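You operate a simulated robot arm through the tools that you are given. There is no shell and no other tool.

The job below is to be done with a simulated robot arm. You get a single attempt, and the scene is never put back.

Task
Start the fume cupboard: fan and light on, sash at the green mark, air speed 0.7 m/s.
Fine: set the speed with the fan dial, on one of its marks; the taps end shut.

It is judged by the outcome, as a careful person would: the job done as asked, and still so three seconds after it is handed in. It fails if anything else is knocked over, pushed out of place, dropped, spilled or broken.

Robot
A 7-joint arm with a two-finger parallel gripper, fixed in place. Base frame: the origin is at the foot of the arm, x ahead of it, y to its left, z up. Lengths are in mm, angles in rad, forces in N, time in s.
With the tool pointing down near the work surface it reaches from about 440 to 920 mm from the base axis. Its first joint turns from -2.007 to 2.007 rad. Payload 3.91 kg.
The tool frame sits at the grasp point between the pads (the TCP): z along the fingers, y along the line on which they close. The tips reach 30 mm beyond it. Largest opening 110 mm; finger width 20, thickness 10; the body of the gripper, 48 by 112 mm, starts 55 mm behind the TCP.
Orientation is told as [roll, pitch, yaw] about the base's x, y, z axes, in that order, counted from this pose: with the fingers straight down and closing along the base's y, the tool's x points along the base's -x, its y along +y and its z along -z.

Tools
- The arm moves only by the tool arm_command. Its argument "steps" is a list of rows, each a list of 3 entries, a list of its own where there are three numbers: the shift along the tool's x, y, z in mm, then the turn, a rotation vector about the tool's x, y, z in rad, then the closure in counts, from 0 (fully open) to 255 (shut). In form: [[[tx, ty, tz], [wx, wy, wz], jaw], ...]. A call has 1 to 20 rows; each row shifts and turns the commanded pose from where the row before left it, along the tool's axes as they then stand. A row lasts 0.2 s, in which the tool goes at most 50 mm and 0.15 rad; a call with a longer step from one row to the next is refused whole, and so is a gripper value outside its range. A pose out of reach is approached as far as the arm can. The call stops where the force on the tool passes 50 N (or 10 N more than at its start, if that is more) or the arm is blocked; 0.2 s more then pass. Each finger travels about 153 mm/s and halts on what it meets, pressing with about 33 N; the grip force reading is that of the motor and also rises with nothing between the fingers. The clock runs only during rows and for 0.2 s after the last one: add rows that do not move to give the fingers time. The reply holds the time, the measured pose of the TCP, the force on the tool along the base axes, the opening and the grip force, in the units named above and with some noise, with the torque about the TCP (base axes, N m) and any sound that the robot's microphone picked up.
- Cameras (640 x 400 px; columns grow to the right, rows downward): "scene" is fixed at [403.9, 645.8, 1808.7]; the picture's right is [-0.88, -0.48, 0.00], its down [-0.26, 0.48, -0.84] and it looks along [0.40, -0.74, -0.55] (base axes); focal length 289 px, centre (320, 200). "wrist" rides on the gripper at [72, 17, -103] in the tool frame; the picture's right is [-0.23, 0.97, 0.00], its down [-0.76, -0.18, -0.62] and it looks along [-0.61, -0.14, 0.78] (tool axes); focal length 222 px, centre (320, 200).
- camera(camera): a new picture of that camera. It takes no simulated time.
- slide_trunk(by): slides the trunk up (or, below 0, down) by that many mm; the arm rides with it, the base frame stays. It gives what a move gives, with no picture.
- probe_pixels(camera, pixels): for up to 12 pixels [column, row] of the newest picture of that camera ("zoom" is the newest enlarged one), the place [x, y, z] in the base frame of the surface seen there, good to about 3 mm, but the place of the scene camera against the robot may be out by one fixed shift of up to 18 mm in any direction. It takes no simulated time.
- enlarge(camera, box): a new picture of the part [left, top, right, bottom] of that camera's present view, enlarged. It takes no simulated time.
- finish_job(): hands the job in; it is judged then, once.

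Open the gripper and draw the arm clear of the work before you hand the job in, unless the task says otherwise.

The tools are called as a command line: name --argument value ..., lists and objects as JSON in quotes. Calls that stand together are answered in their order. arm_command: Moves the arm, as the interface text tells. Its arguments: {"type":"object","properties":{"steps":{"type":"array","items":{"type":"array"}}},"required":["steps"]} The other tools are called the same way: slide_trunk (by) slides the trunk up or down; camera (camera) takes a picture; probe_pixels (camera, pixels) gives the place of the surface under pixels of a picture; enlarge (camera, box) takes an enlarged picture of a part of a camera's view; finish_job () hands the job in.

At the start:

```text
time_s: 0.0
tool_pos: [542.4, -121.5, 1638.7]
ee_rot: [0.0, -0.001, 0.0]
wrist_force: [0.6, -0.3, -0.8]
moment: [-0.01, -0.01, 0.02]
grip_width: 110.1
grip_force: 0.0
trunk travel left (down, up): [-925.0, 65.0]
```

scene: 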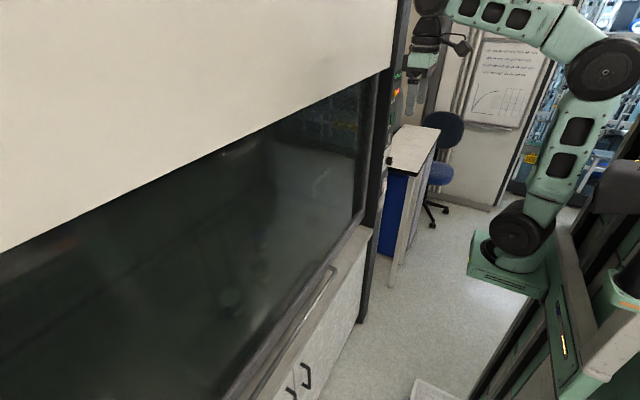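
wrist: 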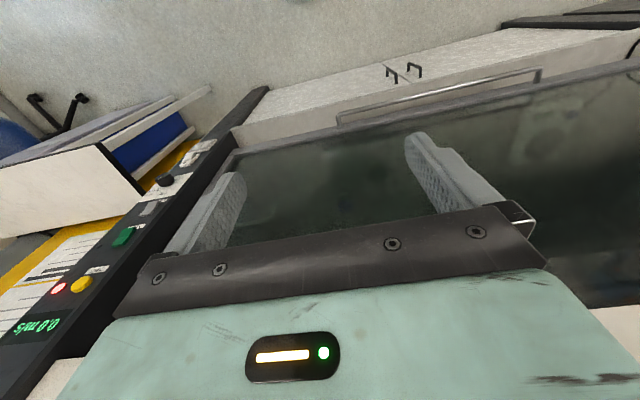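

The wrist picture shows a control column with a display (0.0 m/s), lamps and buttons at the left around (40,300)-(165,180), and the sash handle at the top, around (440,95). I'll enlarge both views to read them.

enlarge --camera "wrist" --box '[0, 80, 280, 360]'

enlarge --camera "scene" --box '[340, 40, 480, 240]'

enlarge --camera "scene" --box '[160, 200, 400, 400]'

```text
1.43 times, centred on (140, 220) of wrist
```

zoom: 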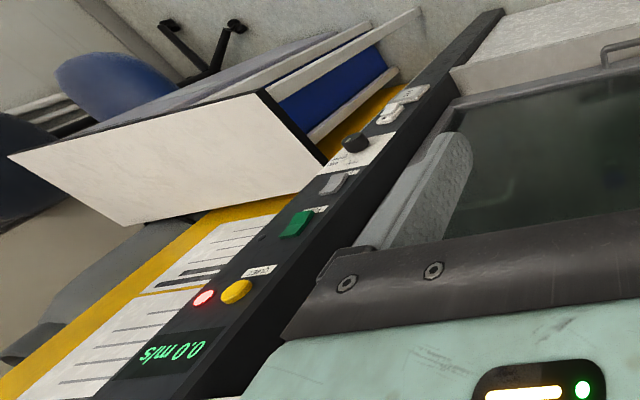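

```text
2.00 times, centred on (410, 140) of scene
```

zoom: 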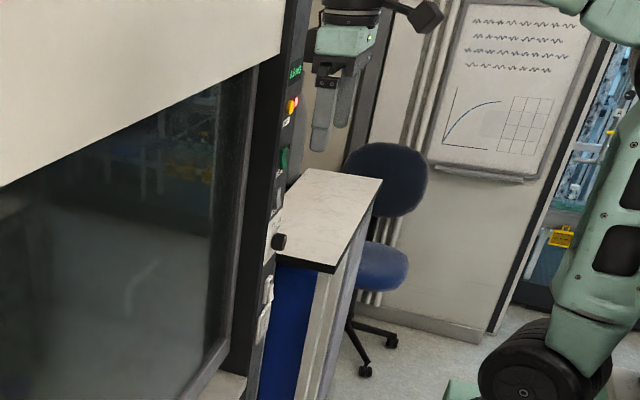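

```text
2.00 times, centred on (280, 300) of scene
```

zoom: 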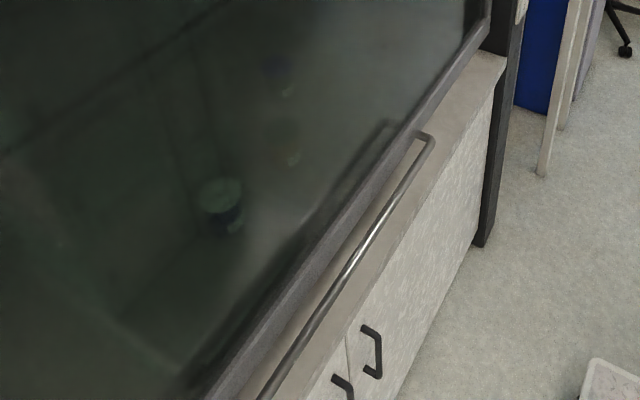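

The column on the cupboard's right side carries, from the top, the display, lamps, a yellow button, a green one, a switch, a dial and lower items. I'll probe points on both pictures to find the geometry.

camera --camera "wrist"

probe_pixels --camera "wrist" --pixels '[[30, 325], [57, 288], [80, 285], [122, 236], [150, 208], [165, 181], [195, 150], [340, 115], [540, 75], [440, 97], [250, 150], [120, 275]]'

camera --camera "scene"

probe_pixels --camera "scene" --pixels '[[397, 75], [395, 91], [392, 119], [389, 140], [389, 160], [384, 185], [381, 200], [333, 268], [295, 320], [270, 355], [305, 365], [350, 215]]'

```text
taken
```

wrist: 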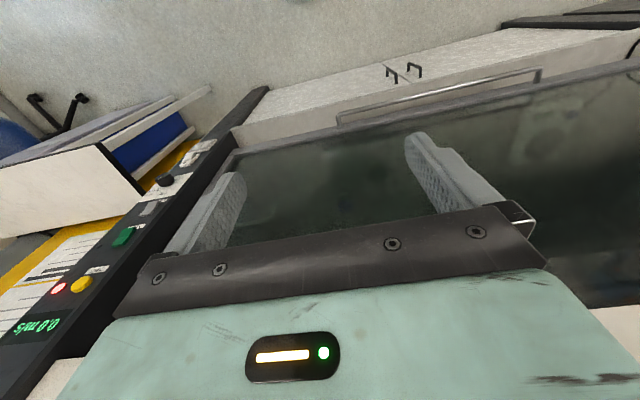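

```text
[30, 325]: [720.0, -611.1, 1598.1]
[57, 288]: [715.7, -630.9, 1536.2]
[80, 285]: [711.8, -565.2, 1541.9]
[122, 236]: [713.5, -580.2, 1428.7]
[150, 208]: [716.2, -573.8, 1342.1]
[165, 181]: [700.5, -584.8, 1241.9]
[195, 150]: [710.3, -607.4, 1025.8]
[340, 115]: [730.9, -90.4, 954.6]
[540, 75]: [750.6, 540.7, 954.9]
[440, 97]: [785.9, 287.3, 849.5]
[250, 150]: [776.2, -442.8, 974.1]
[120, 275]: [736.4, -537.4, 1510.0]
```

```text
taken
```

scene: 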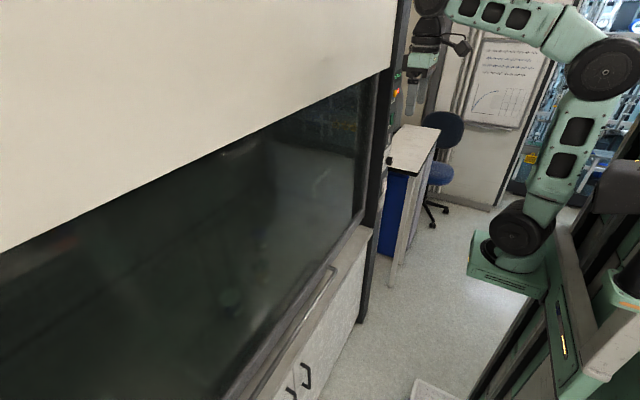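

```text
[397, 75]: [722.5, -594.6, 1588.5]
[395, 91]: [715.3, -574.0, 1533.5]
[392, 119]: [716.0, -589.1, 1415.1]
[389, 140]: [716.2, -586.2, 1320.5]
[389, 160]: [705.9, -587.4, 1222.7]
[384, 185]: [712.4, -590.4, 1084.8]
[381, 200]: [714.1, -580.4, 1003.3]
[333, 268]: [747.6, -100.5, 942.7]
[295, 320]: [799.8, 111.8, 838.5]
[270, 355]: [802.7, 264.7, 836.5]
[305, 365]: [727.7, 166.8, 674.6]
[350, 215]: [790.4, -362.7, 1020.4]
```

The panel face is near x=720, y=-640..-540, with controls from z≈1000 to 1600. I'll check the bench top, the white hood cover and the frame in depth before moving the arm for a close view.

probe_pixels --camera "scene" --pixels '[[415, 135], [440, 125], [425, 165], [400, 200], [385, 60], [300, 60], [100, 100], [372, 150], [365, 120], [355, 200], [240, 250], [520, 260]]'

enlarge --camera "scene" --box '[340, 60, 420, 140]'

enlarge --camera "scene" --box '[340, 120, 420, 220]'

```text
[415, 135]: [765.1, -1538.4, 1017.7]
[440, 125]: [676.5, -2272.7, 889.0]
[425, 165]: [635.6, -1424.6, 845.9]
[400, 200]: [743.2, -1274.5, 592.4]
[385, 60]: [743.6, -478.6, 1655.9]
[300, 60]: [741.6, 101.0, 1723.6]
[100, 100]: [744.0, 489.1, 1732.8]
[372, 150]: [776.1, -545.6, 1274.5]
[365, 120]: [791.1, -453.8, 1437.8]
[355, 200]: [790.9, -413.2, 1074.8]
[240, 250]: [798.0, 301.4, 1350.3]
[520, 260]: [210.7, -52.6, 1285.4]
```

```text
5.00 times, centred on (380, 100) of scene
```

zoom: 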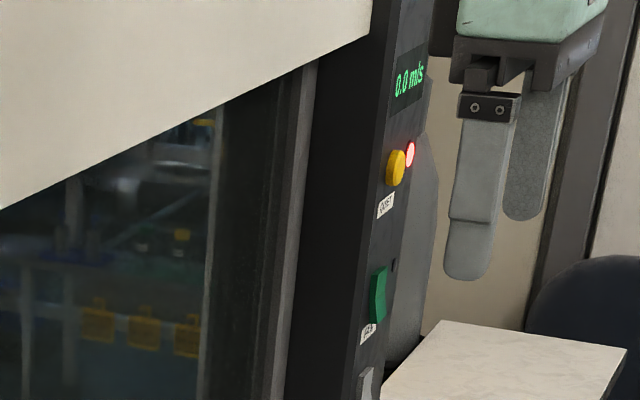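

```text
4.00 times, centred on (380, 170) of scene
```

zoom: 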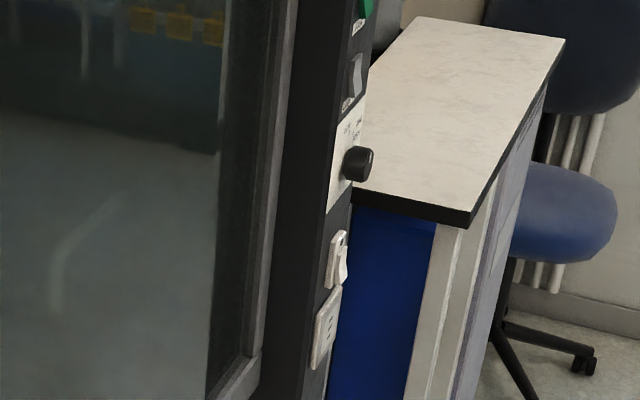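

The bench is far off (y≈-1300 and beyond), and the panel column stands clear. I'll move the open gripper to about (540,-470,1390) and then pitch it up so that the wrist camera faces the panel.

arm_command --steps '[[[0, -38, 27], [0, 0, 0], 0], [[0, -38, 27], [0, 0, 0], 0], [[0, -38, 27], [0, 0, 0], 0], [[0, -38, 27], [0, 0, 0], 0], [[0, -38, 27], [0, 0, 0], 0], [[0, -38, 27], [0, 0, 0], 0], [[0, -38, 27], [0, 0, 0], 0], [[0, -38, 27], [0, 0, 0], 0], [[0, -38, 27], [0, 0, 0], 0], [[0, 0, 0], [0, -0.15, 0], 0], [[0, 0, 0], [0, -0.15, 0], 0], [[0, 0, 0], [0, -0.15, 0], 0], [[0, 0, 0], [0, -0.15, 0], 0], [[0, 0, 0], [0, -0.15, 0], 0], [[0, 0, 0], [0, -0.15, 0], 0], [[0, 0, 0], [0, 0, 0], 0]]'

camera --camera "wrist"

camera --camera "scene"

```text
time_s: 3.4
tool_pos: [542.1, -463.2, 1395.9]
ee_rot: [0.0, -0.899, -0.001]
wrist_force: [0.3, -0.3, -0.3]
moment: [-0.01, 0.02, 0.01]
grip_width: 110.0
grip_force: 0.2
trunk travel left (down, up): [-925.0, 65.0]
```

```text
taken
```

wrist: 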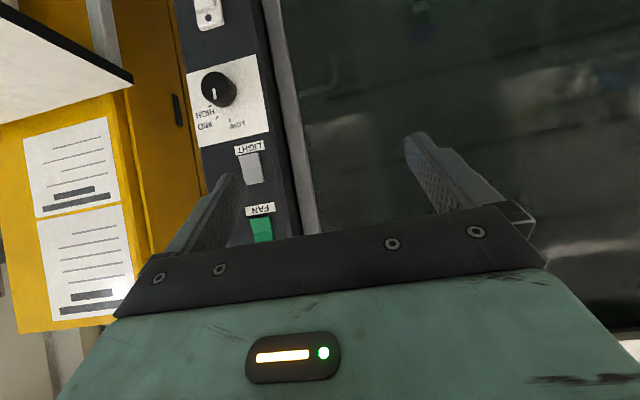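

```text
taken
```

scene: 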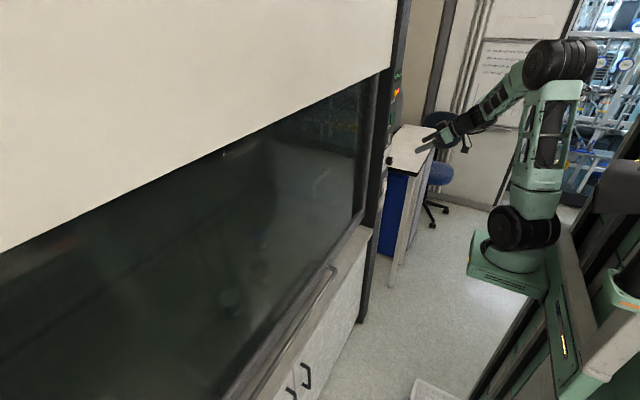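

The panel is now close: green FAN button (260,225), LIGHT rocker (250,168), dial with LOW/MID/HIGH (218,88). I'll enlarge the dial and the notices on the yellow board.

enlarge --camera "wrist" --box '[170, 40, 300, 140]'

enlarge --camera "wrist" --box '[180, 120, 310, 250]'

enlarge --camera "wrist" --box '[10, 100, 150, 320]'

probe_pixels --camera "wrist" --pixels '[[260, 225], [250, 168], [218, 88], [215, 98], [200, 130], [255, 120], [190, 80], [256, 60], [300, 230], [140, 240], [80, 150], [208, 10]]'

```text
4.00 times, centred on (235, 90) of wrist
```

zoom: 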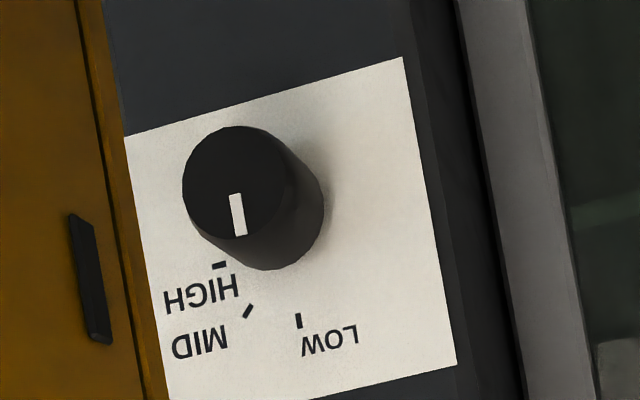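

```text
3.08 times, centred on (245, 185) of wrist
```

zoom: 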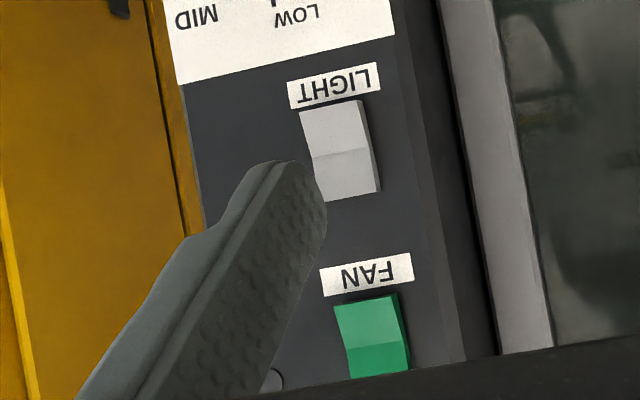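

```text
1.82 times, centred on (80, 210) of wrist
```

zoom: 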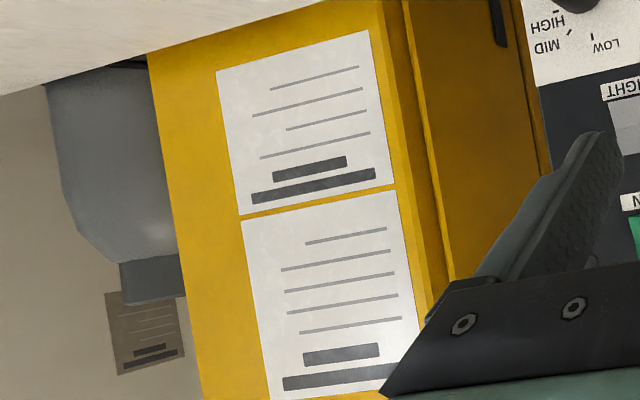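

```text
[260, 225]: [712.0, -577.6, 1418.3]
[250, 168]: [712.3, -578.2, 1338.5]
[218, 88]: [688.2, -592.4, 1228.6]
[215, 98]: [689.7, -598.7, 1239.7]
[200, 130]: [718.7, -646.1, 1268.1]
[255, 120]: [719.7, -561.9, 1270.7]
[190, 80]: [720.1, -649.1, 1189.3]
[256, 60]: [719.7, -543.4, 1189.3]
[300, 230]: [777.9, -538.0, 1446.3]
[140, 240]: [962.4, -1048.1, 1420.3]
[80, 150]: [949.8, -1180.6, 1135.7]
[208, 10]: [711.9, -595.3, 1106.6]
```

The dial's pointer stands straight up (world) at LOW; the MID and HIGH ticks lie clockwise from it. I'll slide the trunk down to see the lower items, the worktop edge and the taps.

slide_trunk --by -300

camera --camera "wrist"

```text
time_s: 6.4
tool_pos: [542.2, -463.3, 1096.6]
ee_rot: [0.001, -0.899, -0.001]
wrist_force: [0.8, -0.1, 0.0]
moment: [-0.01, 0.01, 0.0]
grip_width: 110.1
grip_force: 0.1
trunk travel left (down, up): [-625.0, 365.0]
```

```text
taken
```

wrist: 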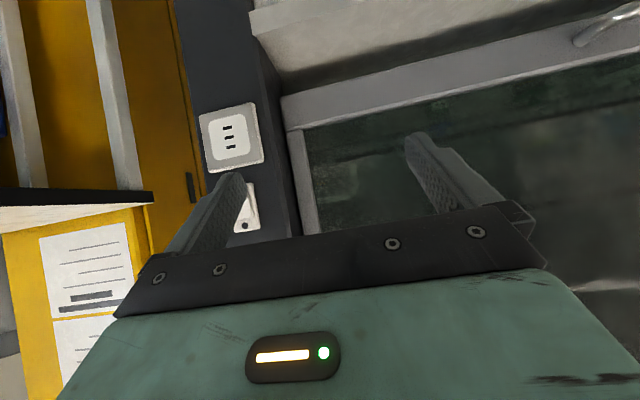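

The lower items are a mains socket (230,137) and a small switch (248,215), no taps here. I'll move along +y to look at the sash, the handle and the other side.

arm_command --steps '[[[0, 45, 0], [0, 0, 0], 0], [[0, 45, 0], [0, 0, 0], 0], [[0, 45, 0], [0, 0, 0], 0], [[0, 45, 0], [0, 0, 0], 0], [[0, 45, 0], [0, 0, 0], 0], [[0, 45, 0], [0, 0, 0], 0], [[0, 45, 0], [0, 0, 0], 0], [[0, 45, 0], [0, 0, 0], 0], [[0, 45, 0], [0, 0, 0], 0], [[0, 45, 0], [0, 0, 0], 0], [[0, 45, 0], [0, 0, 0], 0], [[0, 45, 0], [0, 0, 0], 0]]'

camera --camera "wrist"

camera --camera "scene"

```text
time_s: 9.0
tool_pos: [630.3, 10.9, 1115.1]
ee_rot: [0.015, -0.889, -0.003]
wrist_force: [0.0, -0.5, -0.2]
moment: [-0.01, 0.01, 0.0]
grip_width: 110.0
grip_force: 0.1
out of reach, approached as far as the arm can: row 5, 6, 7, 8, 9, 10, 11, 12
trunk travel left (down, up): [-625.0, 365.0]
```

```text
taken
```

wrist: 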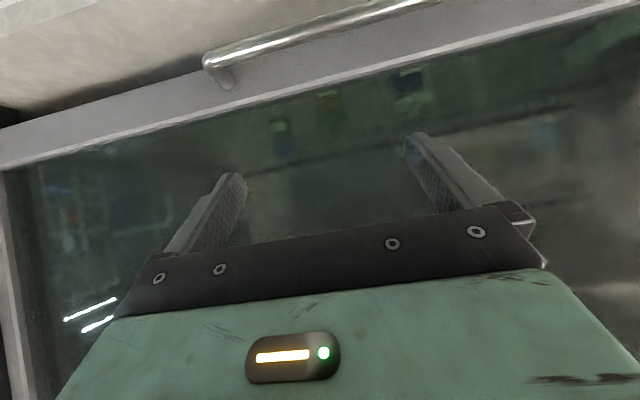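

```text
taken
```

scene: 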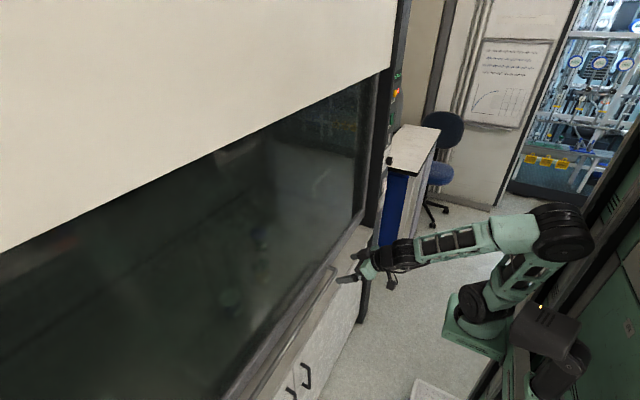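

The sash is shut: its rail and bar handle lie near the bottom (bar from (205,60) to (420,0)). I see no green mark yet, so I'll turn the tool to the left and go on looking along the left frame.

arm_command --steps '[[[0, 30, 0], [-0.117, 0, -0.093], 0], [[0, 30, 0], [-0.117, 0, -0.093], 0], [[0, 30, 0], [-0.117, 0, -0.093], 0], [[0, 30, 0], [-0.117, 0, -0.093], 0], [[0, 0, 0], [0, 0, 0], 0]]'

camera --camera "wrist"

```text
time_s: 10.2
tool_pos: [602.0, 126.5, 1119.9]
ee_rot: [-0.001, -0.899, 0.598]
wrist_force: [0.0, 0.0, -0.1]
moment: [0.0, -0.03, 0.0]
grip_width: 110.0
grip_force: 0.1
trunk travel left (down, up): [-625.0, 365.0]
```

```text
taken
```

wrist: 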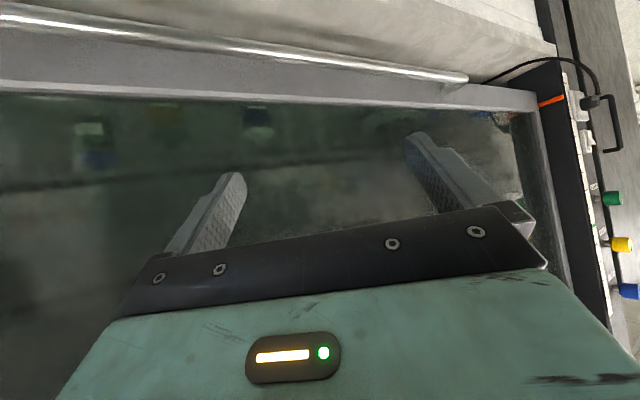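

The left column holds green, yellow and blue taps at (612,198), (620,243) and (630,290), a socket with a corded plug and an orange mark at (550,100). I'll raise the trunk and turn further left to see all of it.

slide_trunk --by 200

arm_command --steps '[[[0, 20, 0], [-0.117, 0, -0.093], 0], [[0, 20, 0], [-0.117, 0, -0.093], 0], [[0, 20, 0], [-0.117, 0, -0.093], 0], [[0, 0, 0], [0, 0, 0], 0]]'

camera --camera "wrist"

camera --camera "scene"

```text
time_s: 12.4
tool_pos: [601.9, 126.5, 1322.3]
ee_rot: [0.001, -0.9, 0.597]
wrist_force: [1.0, -0.6, 0.4]
moment: [0.0, 0.01, 0.0]
grip_width: 109.9
grip_force: 0.0
trunk travel left (down, up): [-825.0, 165.0]
```

```text
time_s: 13.4
tool_pos: [562.6, 168.7, 1321.9]
ee_rot: [-0.001, -0.899, 1.048]
wrist_force: [0.0, -0.1, 0.1]
moment: [0.03, 0.0, 0.01]
grip_width: 109.8
grip_force: 0.1
trunk travel left (down, up): [-825.0, 165.0]
```

```text
taken
```

wrist: 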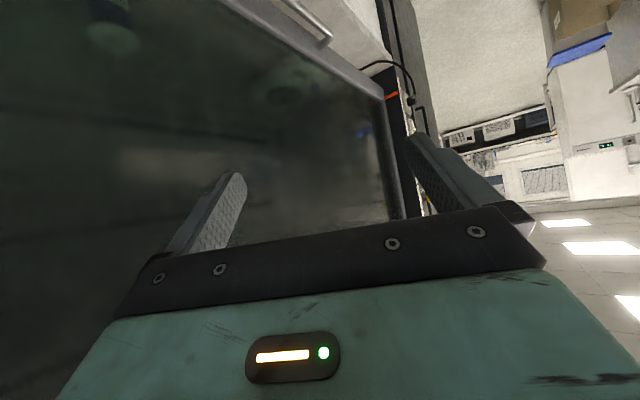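

```text
taken
```

scene: 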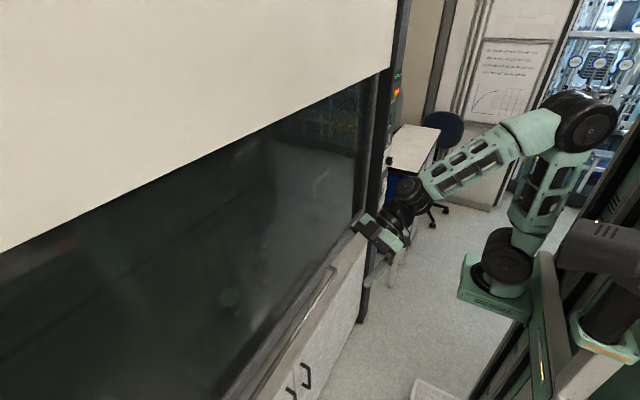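

The finger hides the left column in this view. I'll turn back to about 0.3 rad of yaw and go on to y≈420 so that the camera faces it.

arm_command --steps '[[[0, 0, 0], [0.117, 0, 0.093], 0], [[0, 0, 0], [0.117, 0, 0.093], 0], [[0, 0, 0], [0.117, 0, 0.093], 0], [[0, 0, 0], [0.117, 0, 0.093], 0], [[0, 0, 0], [0.117, 0, 0.093], 0], [[-7.7, 40, 9.7], [0, 0, 0], 0], [[-7.7, 40, 9.7], [0, 0, 0], 0], [[-7.7, 40, 9.7], [0, 0, 0], 0], [[-7.7, 40, 9.7], [0, 0, 0], 0], [[-7.7, 40, 9.7], [0, 0, 0], 0], [[-7.7, 40, 9.7], [0, 0, 0], 0], [[0, 0, 0], [0, 0, 0], 0]]'

camera --camera "wrist"

```text
time_s: 16.0
tool_pos: [564.3, 418.7, 1319.9]
ee_rot: [-0.002, -0.901, 0.298]
wrist_force: [0.0, 0.5, 0.3]
moment: [0.01, 0.0, -0.02]
grip_width: 110.1
grip_force: 0.0
trunk travel left (down, up): [-825.0, 165.0]
```

```text
taken
```

wrist: 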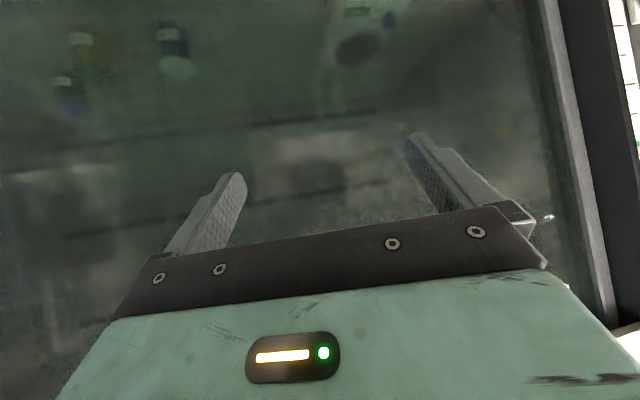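

The left column is only just at the right edge of the picture (600-640). I'll go a further 200 mm along +y and lower the trunk 100 mm.

arm_command --steps '[[[-7.7, 40, 9.7], [0, 0, 0], 0], [[-7.7, 40, 9.7], [0, 0, 0], 0], [[-7.7, 40, 9.7], [0, 0, 0], 0], [[-7.7, 40, 9.7], [0, 0, 0], 0], [[-7.7, 40, 9.7], [0, 0, 0], 0], [[0, 0, 0], [0, 0, 0], 0]]'

slide_trunk --by -100

camera --camera "wrist"

camera --camera "scene"

```text
time_s: 17.4
tool_pos: [560.8, 595.1, 1320.4]
ee_rot: [-0.003, -0.9, 0.3]
wrist_force: [0.2, -0.9, -0.3]
moment: [0.01, 0.02, -0.04]
grip_width: 109.8
grip_force: 0.2
out of reach, approached as far as the arm can: row 5
trunk travel left (down, up): [-825.0, 165.0]
```

```text
time_s: 18.7
tool_pos: [562.5, 594.6, 1220.8]
ee_rot: [0.0, -0.899, 0.297]
wrist_force: [0.5, 0.2, 0.1]
moment: [0.02, 0.02, -0.01]
grip_width: 110.0
grip_force: 0.0
trunk travel left (down, up): [-725.0, 265.0]
```

```text
taken
```

wrist: 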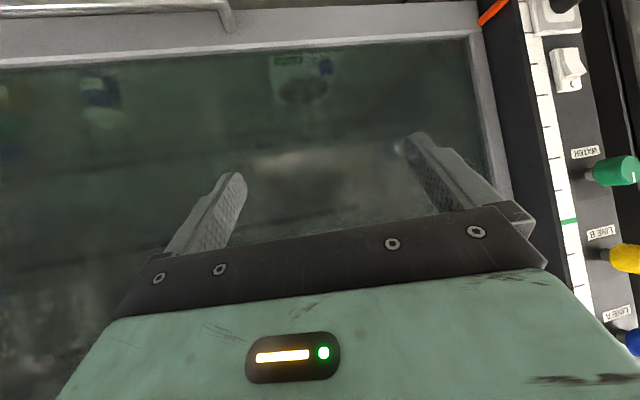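

```text
taken
```

scene: 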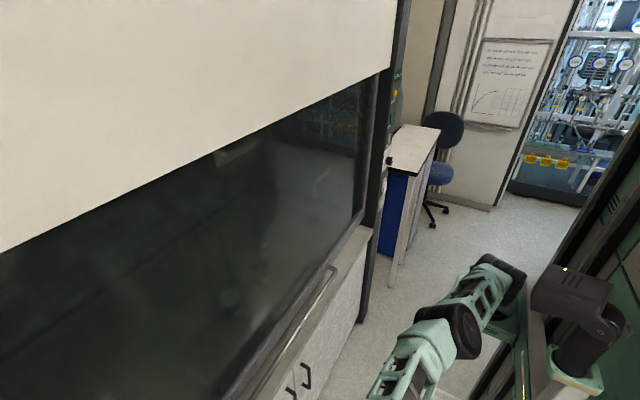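

Now the left column is in view: a tick scale with the green mark at (567,222), the orange sash pointer at (495,10), and the taps WATER (615,170), LINE B (625,258) and LINE A (633,343). I'll enlarge and probe.

enlarge --camera "wrist" --box '[460, 0, 640, 120]'

enlarge --camera "wrist" --box '[510, 110, 640, 370]'

probe_pixels --camera "wrist" --pixels '[[567, 221], [495, 10], [483, 22], [541, 95], [532, 50], [600, 175], [617, 170], [626, 258], [634, 343], [225, 20], [470, 20], [575, 245]]'

```text
3.33 times, centred on (550, 60) of wrist
```

zoom: 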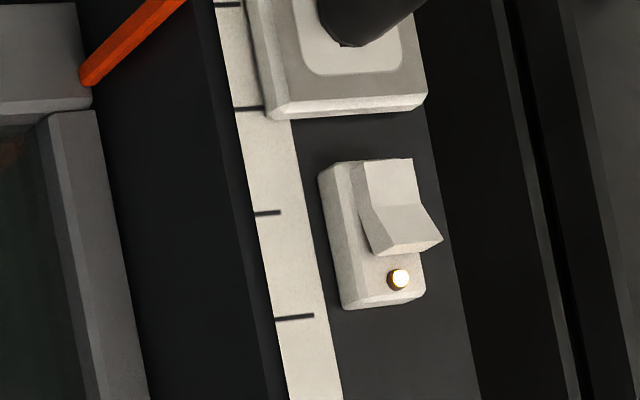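

```text
1.54 times, centred on (575, 240) of wrist
```

zoom: 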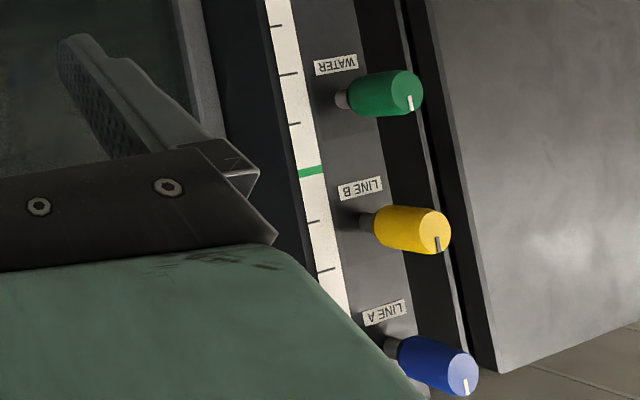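

```text
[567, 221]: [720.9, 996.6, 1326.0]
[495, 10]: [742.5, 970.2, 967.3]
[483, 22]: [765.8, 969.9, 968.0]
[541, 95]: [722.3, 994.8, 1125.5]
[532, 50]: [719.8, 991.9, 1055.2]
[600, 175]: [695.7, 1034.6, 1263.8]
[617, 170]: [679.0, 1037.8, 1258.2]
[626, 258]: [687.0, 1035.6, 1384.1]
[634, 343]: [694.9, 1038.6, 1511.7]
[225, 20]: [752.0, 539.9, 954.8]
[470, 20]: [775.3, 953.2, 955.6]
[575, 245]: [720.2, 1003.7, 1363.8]
```

The pointer sits at z≈967 and the green mark at z≈1326, so the sash must go up by about 359 mm. I'll measure both more exactly on enlarged views.

probe_pixels --camera "zoom" --pixels '[[311, 171], [303, 175], [318, 169], [310, 166], [313, 177], [289, 74], [294, 124], [313, 221], [280, 26], [410, 95], [440, 235], [466, 380]]'

enlarge --camera "wrist" --box '[450, 0, 550, 60]'

```text
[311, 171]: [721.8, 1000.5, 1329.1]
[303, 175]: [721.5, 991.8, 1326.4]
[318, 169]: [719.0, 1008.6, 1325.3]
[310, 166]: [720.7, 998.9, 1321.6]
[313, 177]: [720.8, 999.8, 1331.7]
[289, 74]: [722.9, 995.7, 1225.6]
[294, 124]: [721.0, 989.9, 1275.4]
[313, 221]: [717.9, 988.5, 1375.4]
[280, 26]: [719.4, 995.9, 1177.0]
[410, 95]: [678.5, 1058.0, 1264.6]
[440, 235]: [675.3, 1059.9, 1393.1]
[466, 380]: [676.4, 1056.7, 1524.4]
```

```text
6.40 times, centred on (500, 30) of wrist
```

zoom: 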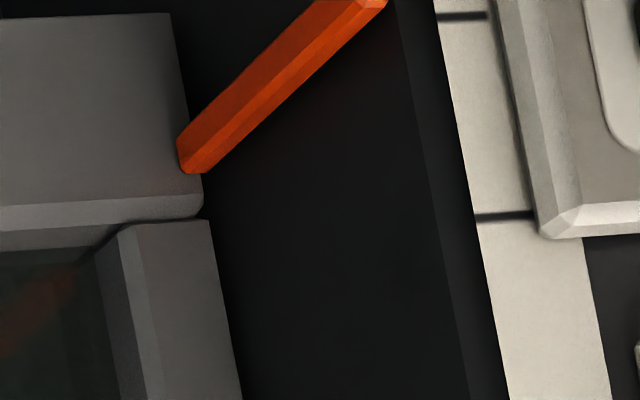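

The ticks are 50 mm apart and the green mark centre is at z≈1326. Now I'll probe the orange pointer's edges on this zoom.

probe_pixels --camera "zoom" --pixels '[[200, 120], [260, 70], [320, 20], [240, 115], [300, 60], [350, 20], [225, 130], [290, 45], [505, 215], [465, 16], [100, 100], [100, 212]]'

```text
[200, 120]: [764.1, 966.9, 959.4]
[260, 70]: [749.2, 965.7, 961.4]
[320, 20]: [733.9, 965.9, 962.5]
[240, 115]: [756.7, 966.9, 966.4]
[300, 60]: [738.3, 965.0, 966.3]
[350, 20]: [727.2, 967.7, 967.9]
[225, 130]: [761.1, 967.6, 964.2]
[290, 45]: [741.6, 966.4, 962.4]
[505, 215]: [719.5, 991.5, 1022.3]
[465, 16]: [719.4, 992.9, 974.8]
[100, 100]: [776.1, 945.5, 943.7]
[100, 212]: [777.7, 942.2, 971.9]
```

The pointer is centred near z≈962, so the lift is about 364 mm. I'll go back toward y≈385, set the yaw to zero and point the tool straight ahead (+x).

arm_command --steps '[[[7.7, -40, -9.7], [0, 0, 0], 0], [[7.7, -40, -9.7], [0, 0, 0], 0], [[7.7, -40, -9.7], [0, 0, 0], 0], [[7.7, -40, -9.7], [0, 0, 0], 0], [[7.7, -40, -9.7], [0, 0, 0], 0], [[0, 0, 0], [0.117, 0, 0.093], 0], [[0, 0, 0], [0.117, 0, 0.093], 0], [[0, 0, 0], [0, -0.134, 0], 0], [[0, 0, 0], [0, -0.134, 0], 0], [[0, 0, 0], [0, -0.134, 0], 0], [[0, 0, 0], [0, -0.134, 0], 0], [[0, 0, 0], [0, -0.134, 0], 0], [[0, 0, 0], [0, 0, 0], 0]]'

slide_trunk --by -120

camera --camera "wrist"

camera --camera "scene"

```text
time_s: 21.5
tool_pos: [562.0, 385.7, 1221.5]
ee_rot: [2.796, -1.569, -2.796]
wrist_force: [0.0, 0.6, 0.5]
moment: [-0.01, 0.03, 0.02]
grip_width: 109.4
grip_force: 0.1
trunk travel left (down, up): [-725.0, 265.0]
```

```text
time_s: 23.0
tool_pos: [561.4, 385.0, 1101.2]
ee_rot: [0.117, -1.568, -0.117]
wrist_force: [0.4, -0.2, -0.4]
moment: [0.03, -0.01, 0.01]
grip_width: 110.0
grip_force: 0.0
trunk travel left (down, up): [-605.0, 385.0]
```

```text
taken
```

wrist: 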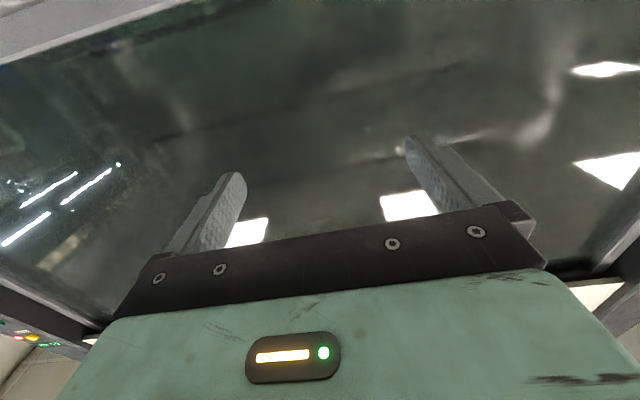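

```text
taken
```

scene: 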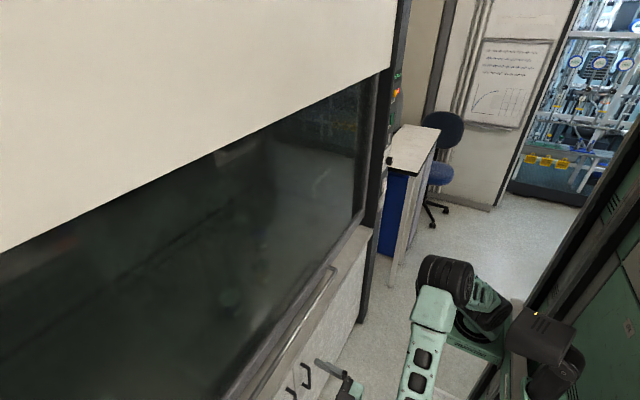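

The tool now points straight ahead. I'll roll it a quarter turn about its own axis so the fingers close vertically around the bar handle.

arm_command --steps '[[[0, 0, 0], [0, 0, 0.1428], 0], [[0, 0, 0], [0, 0, 0.1428], 0], [[0, 0, 0], [0, 0, 0.1428], 0], [[0, 0, 0], [0, 0, 0.1428], 0], [[0, 0, 0], [0, 0, 0.1428], 0], [[0, 0, 0], [0, 0, 0.1428], 0], [[0, 0, 0], [0, 0, 0.1428], 0], [[0, 0, 0], [0, 0, 0.1428], 0], [[0, 0, 0], [0, 0, 0.1428], 0], [[0, 0, 0], [0, 0, 0.1428], 0], [[0, 0, 0], [0, 0, 0.1428], 0], [[0, 0, 0], [0, 0, 0], 0]]'

camera --camera "wrist"

```text
time_s: 25.6
tool_pos: [561.2, 385.4, 1099.9]
ee_rot: [1.569, 0.002, -1.57]
wrist_force: [-0.5, 0.2, -0.1]
moment: [0.03, -0.01, -0.03]
grip_width: 110.1
grip_force: 0.0
trunk travel left (down, up): [-605.0, 385.0]
```

```text
taken
```

wrist: 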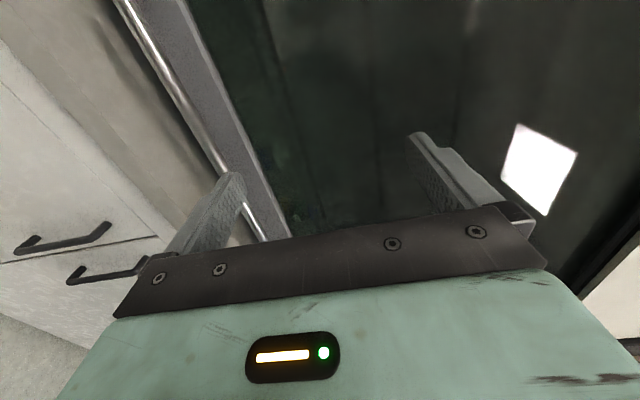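

Picture right is now world up; the bar handle runs from (125,5) to (250,235), the rail beside it. I'll probe the bar, the rail and the sill surfaces.

probe_pixels --camera "wrist" --pixels '[[180, 88], [196, 118], [155, 47], [247, 228], [210, 80], [230, 120], [225, 60], [150, 120], [120, 120], [100, 235], [260, 100], [60, 130]]'

enlarge --camera "wrist" --box '[80, 0, 300, 250]'

```text
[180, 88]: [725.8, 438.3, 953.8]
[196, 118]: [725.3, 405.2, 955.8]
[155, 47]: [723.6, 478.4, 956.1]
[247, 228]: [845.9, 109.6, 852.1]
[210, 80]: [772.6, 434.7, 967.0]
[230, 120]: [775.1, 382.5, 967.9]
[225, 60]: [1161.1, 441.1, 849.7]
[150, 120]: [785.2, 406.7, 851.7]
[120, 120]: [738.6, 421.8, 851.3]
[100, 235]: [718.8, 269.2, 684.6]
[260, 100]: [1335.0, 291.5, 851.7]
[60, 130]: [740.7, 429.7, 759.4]
```

```text
1.60 times, centred on (190, 125) of wrist
```

zoom: 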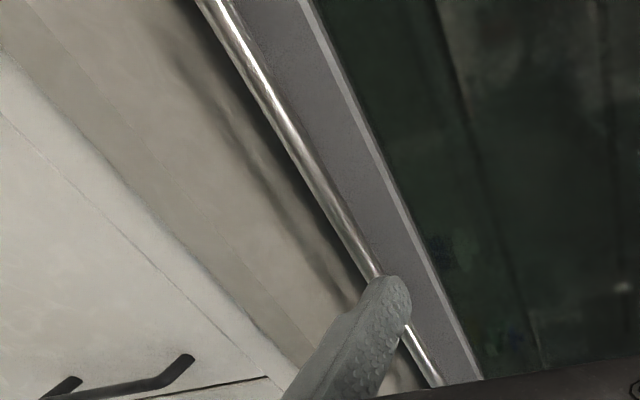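

The bar's front is at x≈724, z≈955 and the rail's front at x≈773; the worktop is at z≈851. I'll move to a point short of the bar at about (641,285,956).

arm_command --steps '[[[-25, -36, 20], [0, 0, 0], 0], [[-25, -36, 20], [0, 0, 0], 0], [[-25, -36, 20], [0, 0, 0], 0], [[-25, -36, 20], [0, 0, 0], 0], [[0, 0, 0], [0, 0, 0], 0]]'

camera --camera "wrist"

camera --camera "scene"

```text
time_s: 26.8
tool_pos: [639.5, 282.6, 955.4]
ee_rot: [1.568, 0.001, -1.573]
wrist_force: [-0.8, -0.2, -0.3]
moment: [0.02, 0.03, 0.02]
grip_width: 109.9
grip_force: 0.0
trunk travel left (down, up): [-605.0, 385.0]
```

```text
taken
```

wrist: 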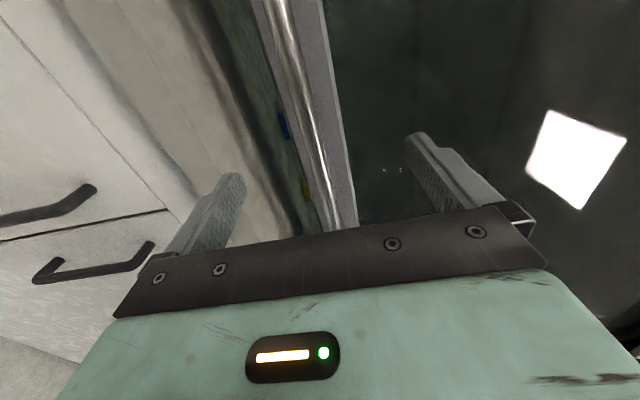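

```text
taken
```

scene: 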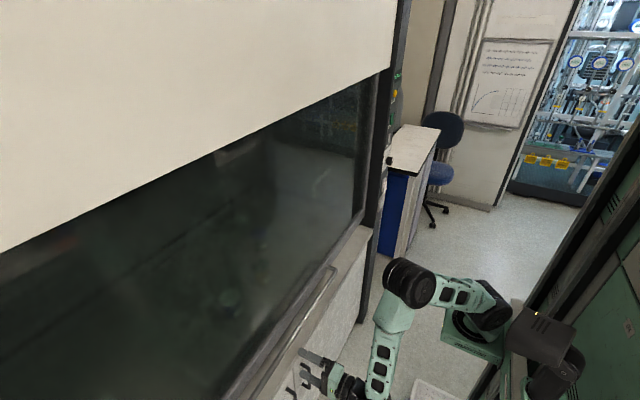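

The bar now runs between the two fingers in the picture ((270,5) to (330,200)). I'll check its height and depth once more from here.

probe_pixels --camera "wrist" --pixels '[[297, 80], [310, 120], [322, 165], [290, 80], [304, 80], [330, 120], [335, 165], [280, 40]]'

```text
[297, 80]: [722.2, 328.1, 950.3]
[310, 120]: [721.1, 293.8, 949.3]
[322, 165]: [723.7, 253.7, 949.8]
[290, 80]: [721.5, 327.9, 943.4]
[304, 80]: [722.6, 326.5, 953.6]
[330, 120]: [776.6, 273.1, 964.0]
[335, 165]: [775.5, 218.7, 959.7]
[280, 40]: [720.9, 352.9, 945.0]
```

The bar's centre is near z≈950, front at x≈721. I'll go in to x≈730 with the jaws open around it, without closing yet.

arm_command --steps '[[[-29, -3, 25], [0, 0, 0], 0], [[-29, -3, 25], [0, 0, 0], 0], [[0, 0, 20], [0, 0, 0], 0], [[0, 0, 20], [0, 0, 0], 0], [[0, 0, 0], [0, 0, 0], 0]]'

camera --camera "wrist"

```text
time_s: 28.0
tool_pos: [731.2, 226.0, 949.9]
ee_rot: [1.57, 0.0, -1.572]
wrist_force: [0.5, 0.1, 0.3]
moment: [0.01, 0.0, -0.03]
grip_width: 110.0
grip_force: 0.1
trunk travel left (down, up): [-605.0, 385.0]
```

```text
taken
```

wrist: 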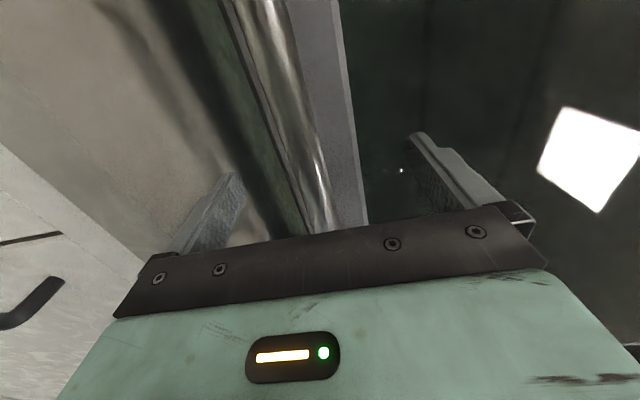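

No contact so far and the bar lies between the pads. I'll close the jaws on it.

arm_command --steps '[[[0, 0, 0], [0, 0, 0], 120], [[0, 0, 0], [0, 0, 0], 200], [[0, 0, 0], [0, 0, 0], 255], [[0, 0, 0], [0, 0, 0], 255], [[0, 0, 0], [0, 0, 0], 255]]'

camera --camera "wrist"

```text
time_s: 29.2
tool_pos: [730.1, 226.5, 948.3]
ee_rot: [1.571, -0.001, -1.572]
wrist_force: [-1.3, -2.4, -7.0]
moment: [-0.07, 0.17, 0.53]
grip_width: 17.7
grip_force: 45.2
trunk travel left (down, up): [-605.0, 385.0]
```

```text
taken
```

wrist: 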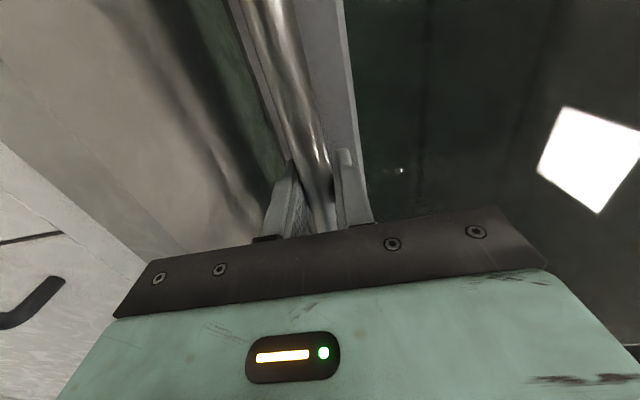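

The bar is held (17.7 mm opening). I'll lift gently by 30 mm first to feel the sash's resistance.

arm_command --steps '[[[0, 3, 0], [0, 0, 0], 255], [[0, 6, 0], [0, 0, 0], 255], [[0, 7, 0], [0, 0, 0], 255], [[0, 7, 0], [0, 0, 0], 255], [[0, 7, 0], [0, 0, 0], 255], [[0, 0, 0], [0, 0, 0], 255]]'

```text
time_s: 30.6
tool_pos: [732.2, 225.7, 981.9]
ee_rot: [1.575, 0.0, -1.573]
wrist_force: [-25.2, -17.4, 6.1]
moment: [-0.17, -0.05, 0.34]
grip_width: 17.6
grip_force: 44.6
trunk travel left (down, up): [-605.0, 385.0]
```

The sash moved up about 32 mm with little vertical force, but there is a side load of 25 N in x. I'll wait a moment to see whether it settles.

arm_command --steps '[[[0, 0, 0], [0, 0, 0], 255], [[0, 0, 0], [0, 0, 0], 255]]'

camera --camera "wrist"

```text
time_s: 31.2
tool_pos: [730.7, 227.0, 980.9]
ee_rot: [1.572, 0.0, -1.573]
wrist_force: [-22.4, -18.7, 7.1]
moment: [-0.07, -0.1, -0.44]
grip_width: 17.5
grip_force: 44.8
trunk travel left (down, up): [-605.0, 385.0]
```

```text
taken
```

wrist: 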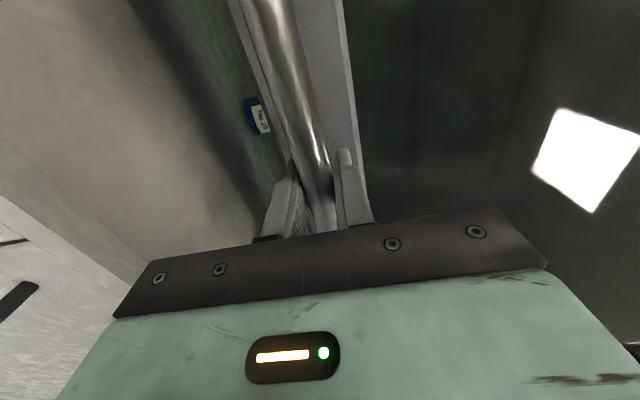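

Vertical load is only about 7 N, so the sash is counterbalanced. I'll relieve the side load with a 1.5 mm shift, then test the trunk with a short slide up of 30 mm.

arm_command --steps '[[[-1, 0, -1.5], [0, 0, 0], 255], [[0, 0, 0], [0, 0, 0], 255]]'

slide_trunk --by 30

```text
time_s: 31.8
tool_pos: [730.0, 226.9, 979.7]
ee_rot: [1.57, 0.002, -1.574]
wrist_force: [4.6, -4.3, 6.6]
moment: [0.03, -0.09, -0.97]
grip_width: 17.6
grip_force: 45.4
trunk travel left (down, up): [-605.0, 385.0]
```

```text
time_s: 32.5
tool_pos: [730.6, 227.2, 1009.8]
ee_rot: [1.57, 0.002, -1.572]
wrist_force: [12.7, -1.2, 3.0]
moment: [0.17, -0.2, -0.8]
grip_width: 17.7
grip_force: 45.1
trunk travel left (down, up): [-635.0, 355.0]
```

Side loads have dropped and the sash follows the trunk. I'll raise it by a further 150 mm and check the forces.

slide_trunk --by 150

camera --camera "scene"

camera --camera "wrist"

```text
time_s: 34.3
tool_pos: [729.3, 226.9, 1161.8]
ee_rot: [1.573, 0.003, -1.573]
wrist_force: [8.5, -5.3, 5.2]
moment: [-0.19, 0.13, 0.52]
grip_width: 17.8
grip_force: 45.2
trunk travel left (down, up): [-785.0, 205.0]
```

```text
taken
```

scene: 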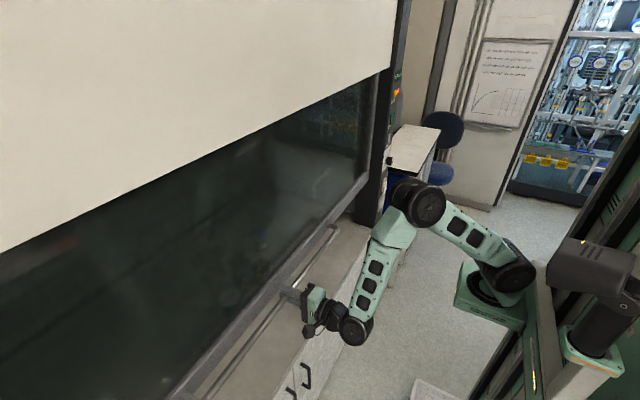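

```text
taken
```

wrist: 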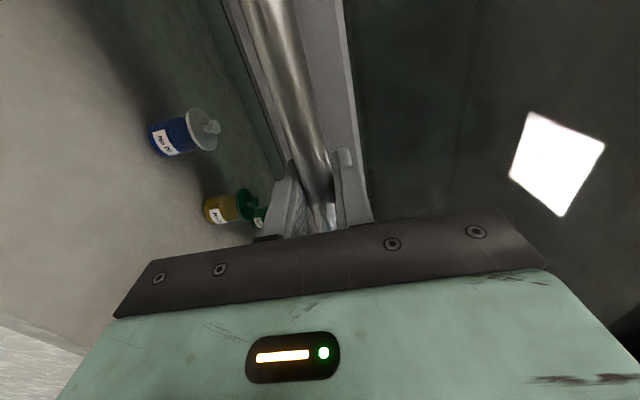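

The sash is rising smoothly with the bottles inside visible at (180,135) and (222,208), well clear. I'll raise it by a further 150 mm, to about z=1311 for the bar.

slide_trunk --by 150

arm_command --steps '[[[0, 0, 0], [0, 0, 0], 255], [[0, 0, 0], [0, 0, 0], 255]]'

```text
time_s: 36.0
tool_pos: [730.3, 226.1, 1310.4]
ee_rot: [1.573, 0.002, -1.573]
wrist_force: [3.1, -5.1, 5.1]
moment: [-0.13, 0.16, 0.37]
grip_width: 17.8
grip_force: 45.4
trunk travel left (down, up): [-935.0, 55.0]
```

```text
time_s: 36.6
tool_pos: [729.2, 226.1, 1309.6]
ee_rot: [1.571, -0.001, -1.573]
wrist_force: [5.6, -2.6, 6.7]
moment: [0.05, -0.25, -0.1]
grip_width: 17.2
grip_force: 45.3
trunk travel left (down, up): [-935.0, 55.0]
```

The bar is at z≈1310; I'll add the last 2 mm and then open the jaws.

arm_command --steps '[[[0, 2, 0], [0, 0, 0], 255], [[0, 0, 0], [0, 0, 0], 255], [[0, 0, 0], [0, 0, 0], 200], [[0, 0, 0], [0, 0, 0], 100], [[0, 0, 0], [0, 0, 0], 0], [[0, 0, 0], [0, 0, 0], 0], [[0, 0, 0], [0, 0, 0], 0]]'

camera --camera "wrist"

```text
time_s: 38.2
tool_pos: [730.4, 226.9, 1310.4]
ee_rot: [1.569, 0.001, -1.571]
wrist_force: [0.2, -0.3, 0.2]
moment: [0.0, 0.0, 0.01]
grip_width: 110.1
grip_force: 0.2
trunk travel left (down, up): [-935.0, 55.0]
```

```text
taken
```

wrist: 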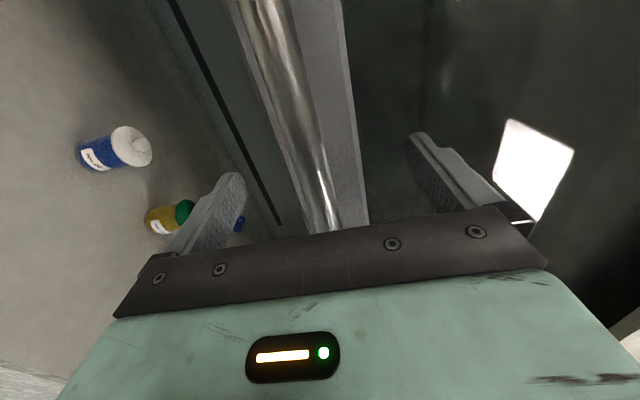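

The sash held its height when released. I'll back straight out, move toward the left and roll the tool back, to look at the pointer against the green mark.

arm_command --steps '[[[0, 0, -30], [0, 0, 0], 0], [[0, 0, -30], [0, 0, 0], 0], [[40, 0, -25], [0, 0, 0], 0], [[40, 0, -25], [0, 0, 0], 0], [[40, 0, -25], [0, 0, 0], 0], [[40, 0, -25], [0, 0, 0], 0], [[0, 0, 0], [0, 0, -0.1428], 0], [[0, 0, 0], [0, 0, -0.1428], 0], [[0, 0, 0], [0, 0, -0.1428], 0], [[0, 0, 0], [0, 0, -0.1428], 0], [[0, 0, 0], [0, 0, -0.1428], 0], [[0, 0, 0], [0, 0, -0.1428], 0], [[0, 0, 0], [0, 0, -0.1428], 0], [[0, 0, 0], [0, 0, -0.1428], 0], [[0, 0, 0], [0, 0, -0.1428], 0], [[0, 0, 0], [0, 0, -0.1428], 0], [[0, 0, 0], [0, 0, -0.1428], 0]]'

arm_command --steps '[[[0, 0, 0], [0, 0.134, 0], 0], [[0, 0, 0], [0, 0.134, 0], 0], [[0, 0, 0], [0, 0.134, 0], 0], [[0, 0, 0], [0, 0.134, 0], 0], [[0, 0, 0], [0, 0.134, 0], 0], [[0, 40, 0], [0, 0, 0], 0], [[0, 40, 0], [0, 0, 0], 0], [[0, 40, 0], [0, 0, 0], 0], [[0, 40, 0], [0, 0, 0], 0], [[0, 30, 0], [0, 0, 0], 0], [[0, 0, 0], [-0.117, 0, -0.093], 0], [[0, 0, 0], [-0.117, 0, -0.093], 0], [[0, 0, 0], [0, 0, 0], 0]]'

camera --camera "wrist"

```text
time_s: 41.9
tool_pos: [569.1, 386.2, 1312.4]
ee_rot: [-1.199, -1.567, 1.201]
wrist_force: [0.3, -0.7, -1.0]
moment: [-0.03, 0.04, 0.0]
grip_width: 110.0
grip_force: 0.1
trunk travel left (down, up): [-935.0, 55.0]
```

```text
time_s: 44.6
tool_pos: [569.6, 572.6, 1310.3]
ee_rot: [-0.001, -0.899, 0.299]
wrist_force: [-0.3, 0.6, -0.5]
moment: [0.0, 0.05, 0.03]
grip_width: 109.8
grip_force: 0.0
out of reach, approached as far as the arm can: row 10
trunk travel left (down, up): [-935.0, 55.0]
```

```text
taken
```

wrist: 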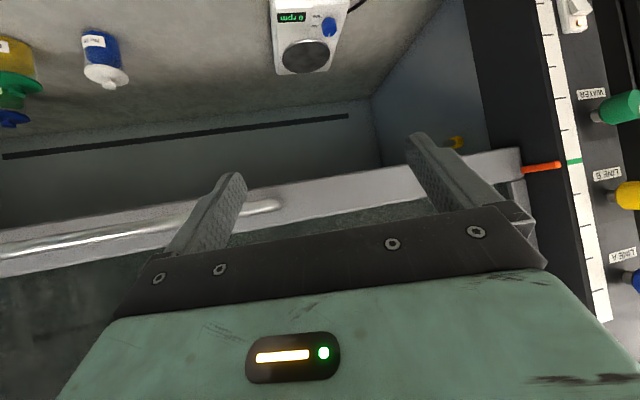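

The pointer (542,168) is now beside the green mark (574,161). I'll enlarge and probe both.

enlarge --camera "wrist" --box '[500, 120, 620, 200]'

probe_pixels --camera "wrist" --pixels '[[528, 169], [540, 168], [555, 165], [558, 166], [556, 163], [570, 161], [576, 161], [574, 159], [575, 163], [565, 130], [585, 193]]'

```text
5.00 times, centred on (560, 160) of wrist
```

zoom: 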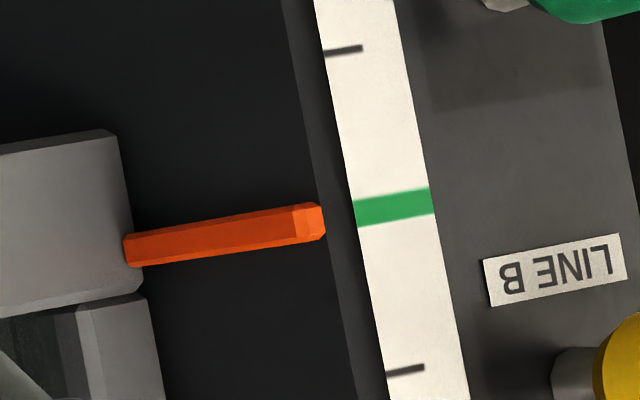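

```text
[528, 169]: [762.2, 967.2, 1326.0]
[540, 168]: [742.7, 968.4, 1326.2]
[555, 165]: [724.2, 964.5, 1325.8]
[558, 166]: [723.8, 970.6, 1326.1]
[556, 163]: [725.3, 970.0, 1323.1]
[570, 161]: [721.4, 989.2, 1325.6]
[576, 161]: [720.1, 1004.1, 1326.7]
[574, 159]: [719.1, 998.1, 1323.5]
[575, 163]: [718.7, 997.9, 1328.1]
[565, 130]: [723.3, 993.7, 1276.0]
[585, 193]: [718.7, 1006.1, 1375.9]
```

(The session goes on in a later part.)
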